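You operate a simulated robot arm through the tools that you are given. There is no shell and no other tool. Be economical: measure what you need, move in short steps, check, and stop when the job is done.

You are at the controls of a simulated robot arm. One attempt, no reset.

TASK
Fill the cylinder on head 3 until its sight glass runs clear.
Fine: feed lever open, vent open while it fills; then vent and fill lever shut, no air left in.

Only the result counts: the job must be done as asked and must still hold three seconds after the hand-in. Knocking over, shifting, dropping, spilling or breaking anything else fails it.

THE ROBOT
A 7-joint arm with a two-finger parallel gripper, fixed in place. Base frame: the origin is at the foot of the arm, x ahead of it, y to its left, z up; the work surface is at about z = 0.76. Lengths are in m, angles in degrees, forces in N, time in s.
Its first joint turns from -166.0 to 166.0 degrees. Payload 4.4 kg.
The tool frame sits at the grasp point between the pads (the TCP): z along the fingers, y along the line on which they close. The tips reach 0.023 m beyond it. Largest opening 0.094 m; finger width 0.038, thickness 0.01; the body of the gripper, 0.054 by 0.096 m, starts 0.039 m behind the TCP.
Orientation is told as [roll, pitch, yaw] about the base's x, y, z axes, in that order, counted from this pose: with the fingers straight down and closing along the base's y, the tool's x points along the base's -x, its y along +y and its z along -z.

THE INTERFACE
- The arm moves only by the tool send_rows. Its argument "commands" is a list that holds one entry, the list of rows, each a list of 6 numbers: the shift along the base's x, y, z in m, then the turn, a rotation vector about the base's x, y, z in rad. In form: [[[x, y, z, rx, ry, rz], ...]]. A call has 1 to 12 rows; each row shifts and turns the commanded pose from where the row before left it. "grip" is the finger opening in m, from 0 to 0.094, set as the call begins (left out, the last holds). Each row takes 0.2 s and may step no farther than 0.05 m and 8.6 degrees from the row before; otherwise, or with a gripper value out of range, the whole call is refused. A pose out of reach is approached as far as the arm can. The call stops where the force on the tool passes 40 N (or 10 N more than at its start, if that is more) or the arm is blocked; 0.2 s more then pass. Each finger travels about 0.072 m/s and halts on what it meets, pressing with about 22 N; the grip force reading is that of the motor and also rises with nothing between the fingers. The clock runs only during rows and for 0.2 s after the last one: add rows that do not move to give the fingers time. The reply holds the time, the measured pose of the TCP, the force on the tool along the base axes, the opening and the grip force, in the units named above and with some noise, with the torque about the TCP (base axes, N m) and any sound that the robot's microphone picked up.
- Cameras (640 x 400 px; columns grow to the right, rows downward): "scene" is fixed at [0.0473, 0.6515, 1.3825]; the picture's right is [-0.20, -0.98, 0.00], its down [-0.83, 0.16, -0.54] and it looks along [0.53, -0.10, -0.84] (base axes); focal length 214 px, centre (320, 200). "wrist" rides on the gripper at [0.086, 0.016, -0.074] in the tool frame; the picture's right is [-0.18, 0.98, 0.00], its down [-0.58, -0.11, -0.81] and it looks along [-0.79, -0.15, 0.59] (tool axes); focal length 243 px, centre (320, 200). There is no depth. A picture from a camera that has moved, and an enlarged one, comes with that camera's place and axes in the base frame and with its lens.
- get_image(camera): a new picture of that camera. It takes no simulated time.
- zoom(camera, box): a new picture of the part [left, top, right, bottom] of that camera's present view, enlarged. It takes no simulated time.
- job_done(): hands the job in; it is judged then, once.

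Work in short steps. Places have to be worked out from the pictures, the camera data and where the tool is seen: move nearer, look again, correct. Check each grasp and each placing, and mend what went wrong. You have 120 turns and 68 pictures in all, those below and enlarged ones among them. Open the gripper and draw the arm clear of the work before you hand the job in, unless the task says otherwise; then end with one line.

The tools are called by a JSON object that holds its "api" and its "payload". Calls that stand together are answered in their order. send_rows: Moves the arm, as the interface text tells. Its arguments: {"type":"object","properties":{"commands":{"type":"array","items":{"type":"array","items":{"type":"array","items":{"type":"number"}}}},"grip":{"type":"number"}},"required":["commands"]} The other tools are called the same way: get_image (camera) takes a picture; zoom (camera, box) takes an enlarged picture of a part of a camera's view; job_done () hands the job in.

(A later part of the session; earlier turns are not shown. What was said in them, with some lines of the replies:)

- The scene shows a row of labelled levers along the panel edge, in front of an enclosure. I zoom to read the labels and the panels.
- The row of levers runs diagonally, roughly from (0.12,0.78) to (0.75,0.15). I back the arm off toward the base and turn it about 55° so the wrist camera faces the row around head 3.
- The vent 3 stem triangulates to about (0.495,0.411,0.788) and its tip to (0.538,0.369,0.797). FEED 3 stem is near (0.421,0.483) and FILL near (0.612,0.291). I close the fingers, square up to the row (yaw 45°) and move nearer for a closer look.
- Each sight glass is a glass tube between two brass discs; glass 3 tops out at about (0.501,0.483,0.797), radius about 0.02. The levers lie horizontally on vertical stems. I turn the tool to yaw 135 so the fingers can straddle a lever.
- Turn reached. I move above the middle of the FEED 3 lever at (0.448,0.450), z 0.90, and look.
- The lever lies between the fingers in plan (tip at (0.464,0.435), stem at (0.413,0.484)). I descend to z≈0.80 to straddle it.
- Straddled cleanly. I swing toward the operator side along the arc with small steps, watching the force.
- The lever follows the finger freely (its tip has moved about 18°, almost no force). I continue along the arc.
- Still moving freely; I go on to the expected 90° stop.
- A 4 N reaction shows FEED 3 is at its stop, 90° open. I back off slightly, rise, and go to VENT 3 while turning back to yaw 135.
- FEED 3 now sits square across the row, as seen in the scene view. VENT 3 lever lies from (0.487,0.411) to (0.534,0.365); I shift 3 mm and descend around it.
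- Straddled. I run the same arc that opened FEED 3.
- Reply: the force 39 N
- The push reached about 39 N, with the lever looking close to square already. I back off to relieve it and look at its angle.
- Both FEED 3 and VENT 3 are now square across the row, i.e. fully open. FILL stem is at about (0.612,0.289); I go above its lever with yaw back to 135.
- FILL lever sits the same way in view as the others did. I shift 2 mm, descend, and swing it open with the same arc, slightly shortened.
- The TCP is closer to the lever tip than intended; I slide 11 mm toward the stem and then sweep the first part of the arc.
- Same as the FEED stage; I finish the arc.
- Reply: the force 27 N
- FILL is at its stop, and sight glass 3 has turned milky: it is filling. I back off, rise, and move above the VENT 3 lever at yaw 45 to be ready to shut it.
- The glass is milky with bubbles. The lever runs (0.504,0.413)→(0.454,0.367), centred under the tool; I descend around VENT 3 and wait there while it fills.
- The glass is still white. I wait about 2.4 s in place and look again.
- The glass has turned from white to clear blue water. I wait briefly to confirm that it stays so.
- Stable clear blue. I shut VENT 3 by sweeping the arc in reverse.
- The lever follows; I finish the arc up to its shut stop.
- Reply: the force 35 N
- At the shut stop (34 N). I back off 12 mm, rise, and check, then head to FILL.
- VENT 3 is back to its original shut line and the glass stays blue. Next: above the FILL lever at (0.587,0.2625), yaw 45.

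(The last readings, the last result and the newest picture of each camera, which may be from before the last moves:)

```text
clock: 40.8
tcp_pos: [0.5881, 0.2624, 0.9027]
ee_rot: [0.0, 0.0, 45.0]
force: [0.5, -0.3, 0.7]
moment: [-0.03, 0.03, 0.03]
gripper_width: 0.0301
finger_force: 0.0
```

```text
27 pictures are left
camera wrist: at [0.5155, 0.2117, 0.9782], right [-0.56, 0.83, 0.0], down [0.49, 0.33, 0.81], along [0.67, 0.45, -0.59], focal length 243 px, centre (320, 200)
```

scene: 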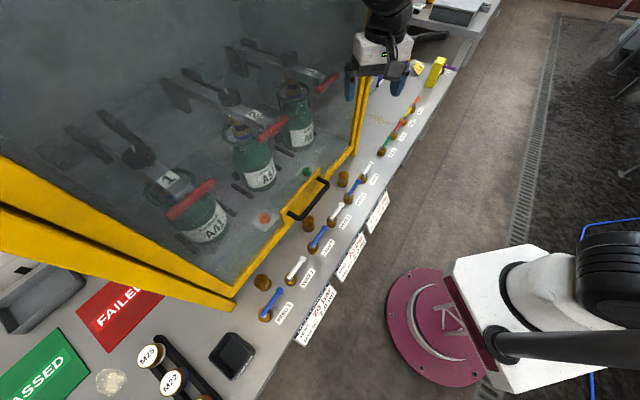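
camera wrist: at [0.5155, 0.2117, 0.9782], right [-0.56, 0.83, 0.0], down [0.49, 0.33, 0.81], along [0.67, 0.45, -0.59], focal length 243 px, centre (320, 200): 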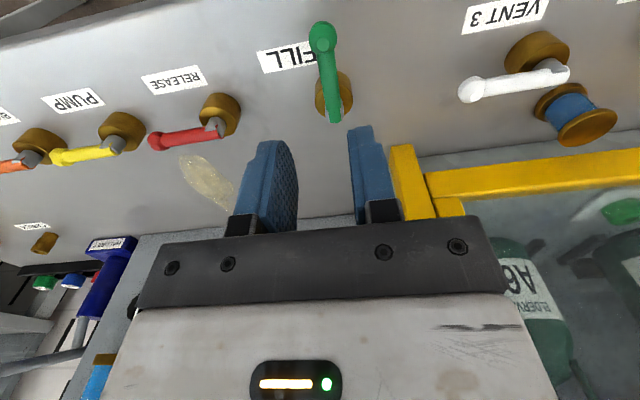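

The lever is well centred; I descend around it.

{"api": "send_rows", "payload": {"commands": [[[0, 0, -0.04, 0, 0, 0], [0, 0, -0.04, 0, 0, 0], [0, 0, -0.021, 0, 0, 0], [0, 0, 0, 0, 0, 0]]]}}

{"api": "get_image", "payload": {"camera": "wrist"}}

```text
clock: 41.6
tcp_pos: [0.5905, 0.2618, 0.8062]
ee_rot: [0.0, -0.1, 45.0]
force: [-12.4, -10.1, 19.0]
moment: [0.27, 0.24, 0.44]
gripper_width: 0.0309
finger_force: 0.4
stopped in row 4: the force on the tool passed its limit at 64 N (the readings are from after the stop); the commanded pose is now the measured one
```

```text
26 pictures are left
camera wrist: at [0.5183, 0.2116, 0.8819], right [-0.57, 0.82, 0.0], down [0.49, 0.33, 0.81], along [0.67, 0.46, -0.59], focal length 243 px, centre (320, 200)
```

wrist: 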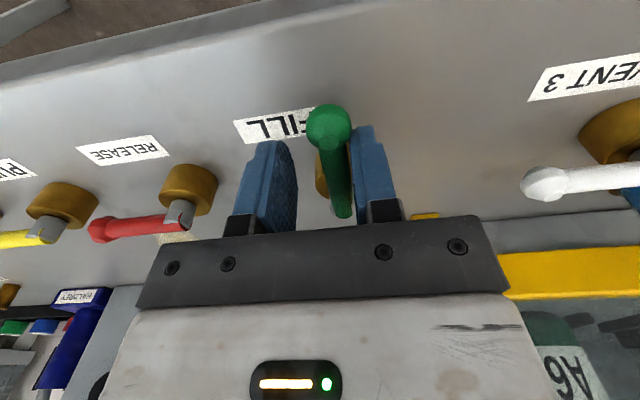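

A fingertip touched the brass post: I am too close to the stem and slightly off-centre. I lift 10 mm and shift outward along the lever and a bit to the right.

{"api": "send_rows", "payload": {"commands": [[[0, 0, 0.012, 0, 0, 0], [-0.01, -0.004, 0, 0, 0, 0], [0, 0, 0, 0, 0, 0]]]}}

{"api": "get_image", "payload": {"camera": "wrist"}}

```text
clock: 42.4
tcp_pos: [0.5798, 0.2566, 0.8169]
ee_rot: [-0.1, -0.1, 45.1]
force: [-0.8, 0.2, 0.6]
moment: [0.0, 0.02, 0.03]
gripper_width: 0.0301
finger_force: 0.1
```

```text
25 pictures are left
camera wrist: at [0.5077, 0.2077, 0.892], right [-0.57, 0.82, 0.0], down [0.49, 0.33, 0.81], along [0.67, 0.46, -0.59], focal length 243 px, centre (320, 200)
```

wrist: 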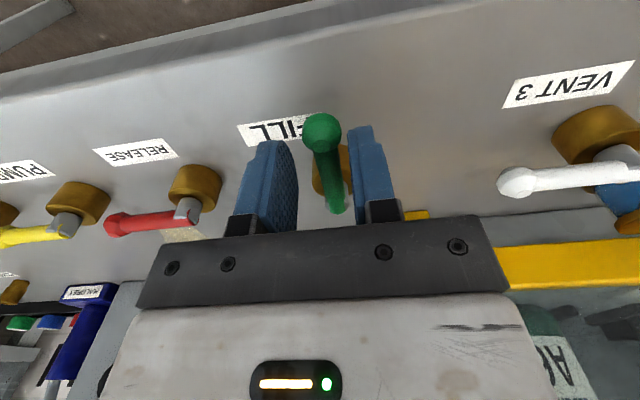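

{"api": "send_rows", "payload": {"commands": [[[-0.006, -0.001, 0, 0, 0, 0], [0, 0, -0.007, 0, 0, 0], [0, 0, -0.007, 0, 0, 0], [0, 0, 0, 0, 0, 0]]]}}

{"api": "get_image", "payload": {"camera": "wrist"}}

```text
clock: 43.4
tcp_pos: [0.5738, 0.2569, 0.8032]
ee_rot: [-0.1, 0.0, 45.0]
force: [0.5, -0.4, -0.4]
moment: [-0.02, -0.01, -0.01]
gripper_width: 0.0301
finger_force: 0.1
```

```text
24 pictures are left
camera wrist: at [0.5016, 0.2077, 0.8789], right [-0.57, 0.82, 0.0], down [0.49, 0.33, 0.81], along [0.67, 0.46, -0.59], focal length 243 px, centre (320, 200)
```

wrist: 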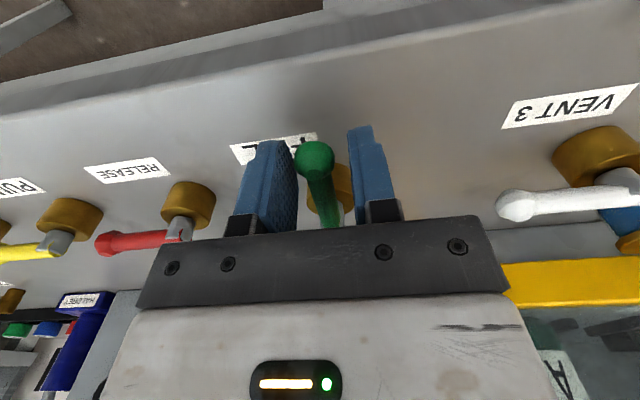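

Straddled without contact, near the lever tip. I sweep FILL toward shut with a slightly larger radius.

{"api": "send_rows", "payload": {"commands": [[[0.0054, -0.0047, 0, 0, 0, 0.1396], [0.0061, -0.004, 0, 0, 0, 0.1396], [0.0066, -0.0031, 0, 0, 0, 0.1396], [0.007, -0.0021, 0, 0, 0, 0.1396], [0.0071, -0.0011, 0, 0, 0, 0.1396], [0.0072, -0.0001, 0, 0, 0, 0.1396], [0.0072, 0.0008, 0, 0, 0, 0.1396], [0.007, 0.0019, 0, 0, 0, 0.1396], [0.0067, 0.0028, 0, 0, 0, 0.1396]]]}}

{"api": "get_image", "payload": {"camera": "wrist"}}

```text
clock: 45.4
tcp_pos: [0.634, 0.247, 0.8041]
ee_rot: [0.0, -0.1, 117.2]
force: [-1.4, -0.2, -0.1]
moment: [-0.02, -0.05, -0.01]
gripper_width: 0.0306
finger_force: 1.0
```

```text
23 pictures are left
camera wrist: at [0.6603, 0.1626, 0.8794], right [-0.96, -0.28, 0.0], down [-0.17, 0.57, 0.81], along [-0.23, 0.77, -0.59], focal length 243 px, centre (320, 200)
```

wrist: 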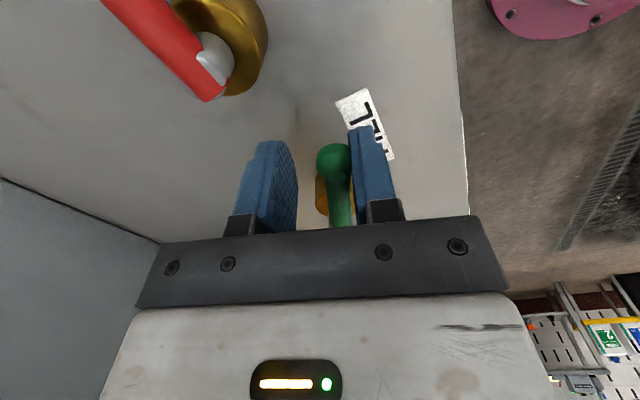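

It follows; I finish the arc to the shut stop.

{"api": "send_rows", "payload": {"commands": [[[0.0062, 0.0037, 0, 0, 0, 0.1396], [0.0057, 0.0046, 0, 0, 0, 0.1396], [0.0025, 0.0025, 0, 0, 0, 0], [0, 0, 0, 0, 0, 0]]]}}

```text
clock: 46.4
tcp_pos: [0.6505, 0.257, 0.8031]
ee_rot: [0.0, -0.1, 133.2]
force: [-1.0, -0.6, 0.0]
moment: [0.0, -0.05, -0.02]
gripper_width: 0.0302
finger_force: 0.4
```

Low force, so the stop isn't reached yet; I push on in small steps across the row.

{"api": "send_rows", "payload": {"commands": [[[0.0025, 0.0025, 0, 0, 0, 0], [0.0025, 0.0025, 0, 0, 0, 0], [0.002, 0.002, 0, 0, 0, 0], [0, 0, 0, 0, 0, 0]]]}}

{"api": "get_image", "payload": {"camera": "wrist"}}

```text
clock: 47.4
tcp_pos: [0.657, 0.2636, 0.803]
ee_rot: [0.0, -0.2, 133.0]
force: [-25.4, -24.4, 12.6]
moment: [-0.05, 0.58, 0.64]
gripper_width: 0.0458
finger_force: 17.8
```

```text
22 pictures are left
camera wrist: at [0.7042, 0.1903, 0.8776], right [-0.84, -0.54, 0.0], down [-0.32, 0.5, 0.81], along [-0.43, 0.68, -0.59], focal length 243 px, centre (320, 200)
```

wrist: 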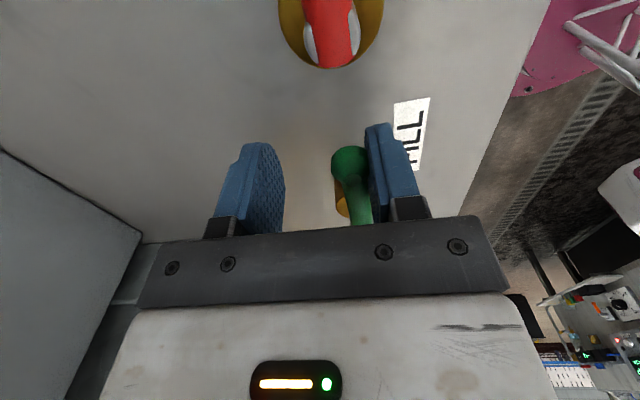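

FILL is firmly at its shut stop. I back off, rise, and draw the arm away toward the base, then check everything.

{"api": "send_rows", "payload": {"commands": [[[-0.0085, -0.0085, 0, 0, 0, 0], [0, 0, 0.045, 0, 0, 0], [0, 0, 0.045, 0, 0, 0], [0, 0, 0.045, 0, 0, 0], [-0.03, -0.02, 0.03, 0, 0, -0.14], [-0.03, -0.02, 0.03, 0, 0, -0.14], [-0.03, -0.02, 0.02, 0, 0, -0.14], [-0.03, -0.02, 0.0, 0, 0, -0.14], [-0.03, -0.01, 0.0, 0, 0, -0.14], [-0.03, -0.01, 0.0, 0, 0, -0.14], [-0.03, -0.01, 0.0, 0, 0, -0.14], [0, 0, 0, 0, 0, 0]]], "grip": 0.03}}

{"api": "get_image", "payload": {"camera": "scene"}}

{"api": "zoom", "payload": {"camera": "scene", "box": [320, 110, 420, 210]}}

{"api": "get_image", "payload": {"camera": "wrist"}}

```text
clock: 50.0
tcp_pos: [0.4403, 0.146, 1.0201]
ee_rot: [0.0, -0.1, 76.8]
force: [-0.1, 0.7, 0.0]
moment: [0.01, 0.01, 0.01]
gripper_width: 0.0298
finger_force: 0.1
```

```text
21 pictures are left
```

scene: 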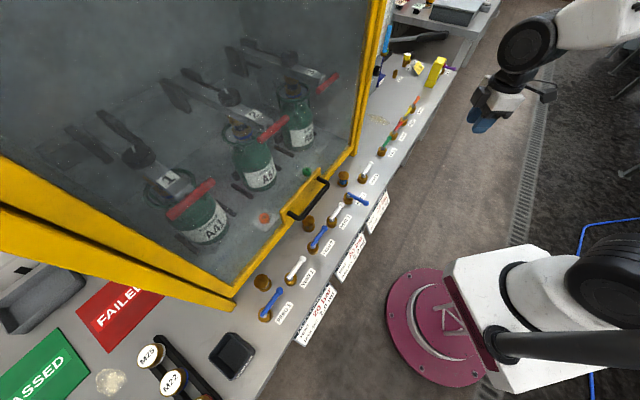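

```text
4.00 times, centred on (370, 160) of scene
camera zoom: at [0.0473, 0.6515, 1.3825], right [-0.2, -0.98, 0.0], down [-0.83, 0.16, -0.54], along [0.53, -0.1, -0.84], focal length 858 px, centre (120, 360)
```

zoom: 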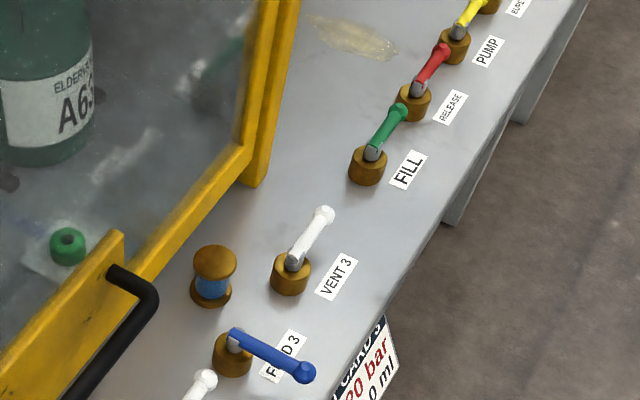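

```text
19 pictures are left
camera wrist: at [0.4041, 0.0656, 1.095], right [-0.92, 0.4, 0.0], down [0.24, 0.54, 0.81], along [0.33, 0.74, -0.59], focal length 243 px, centre (320, 200)
```

wrist: 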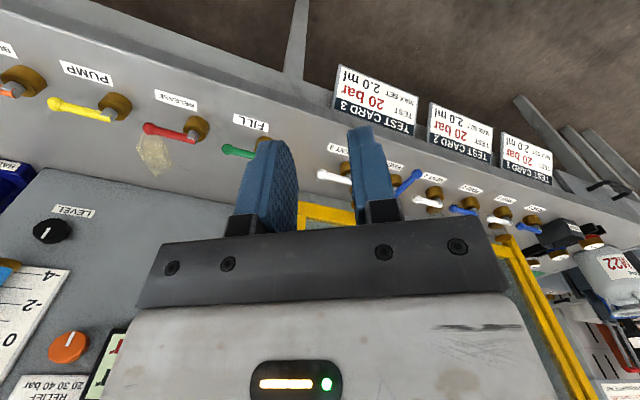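

VENT 3 and FILL are shut, FEED 3 is left open as described, and sight glass 3 shows clear blue with nothing else moved. I open the gripper with the arm clear.

{"api": "send_rows", "payload": {"commands": [[[0, 0, 0, 0, 0, 0], [0, 0, 0, 0, 0, 0], [0, 0, 0, 0, 0, 0], [0, 0, 0, 0, 0, 0], [0, 0, 0, 0, 0, 0]]], "grip": 0.09}}

{"api": "zoom", "payload": {"camera": "scene", "box": [320, 150, 380, 210]}}

```text
clock: 51.2
tcp_pos: [0.4399, 0.1474, 1.0194]
ee_rot: [-0.2, -0.1, 76.9]
force: [-1.3, 1.3, -0.5]
moment: [0.0, -0.01, -0.01]
gripper_width: 0.09
finger_force: 0.1
```

```text
6.67 times, centred on (350, 180) of scene
camera zoom: at [0.0473, 0.6515, 1.3825], right [-0.2, -0.98, 0.0], down [-0.83, 0.16, -0.54], along [0.53, -0.1, -0.84], focal length 1430 px, centre (120, 333)
```

zoom: 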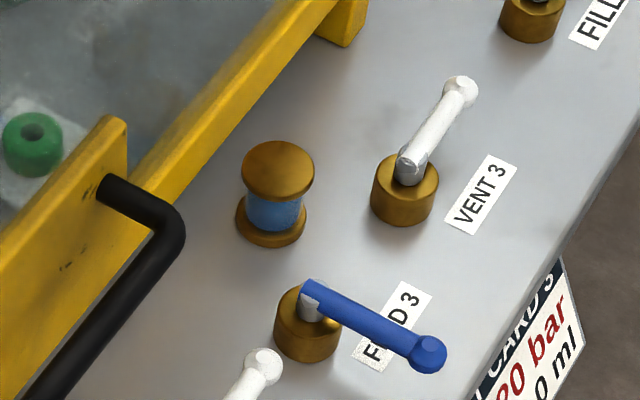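

The glass stays clear and the levers hold their positions, so I hand in.

{"api": "job_done", "payload": {}}

```text
The job is handed in.
```

The cylinder on head 3 is filled: its sight glass went from milky to clear blue and stayed that way, VENT 3 and FILL are shut, FEED 3 is left open, and the arm is clear with the gripper open.
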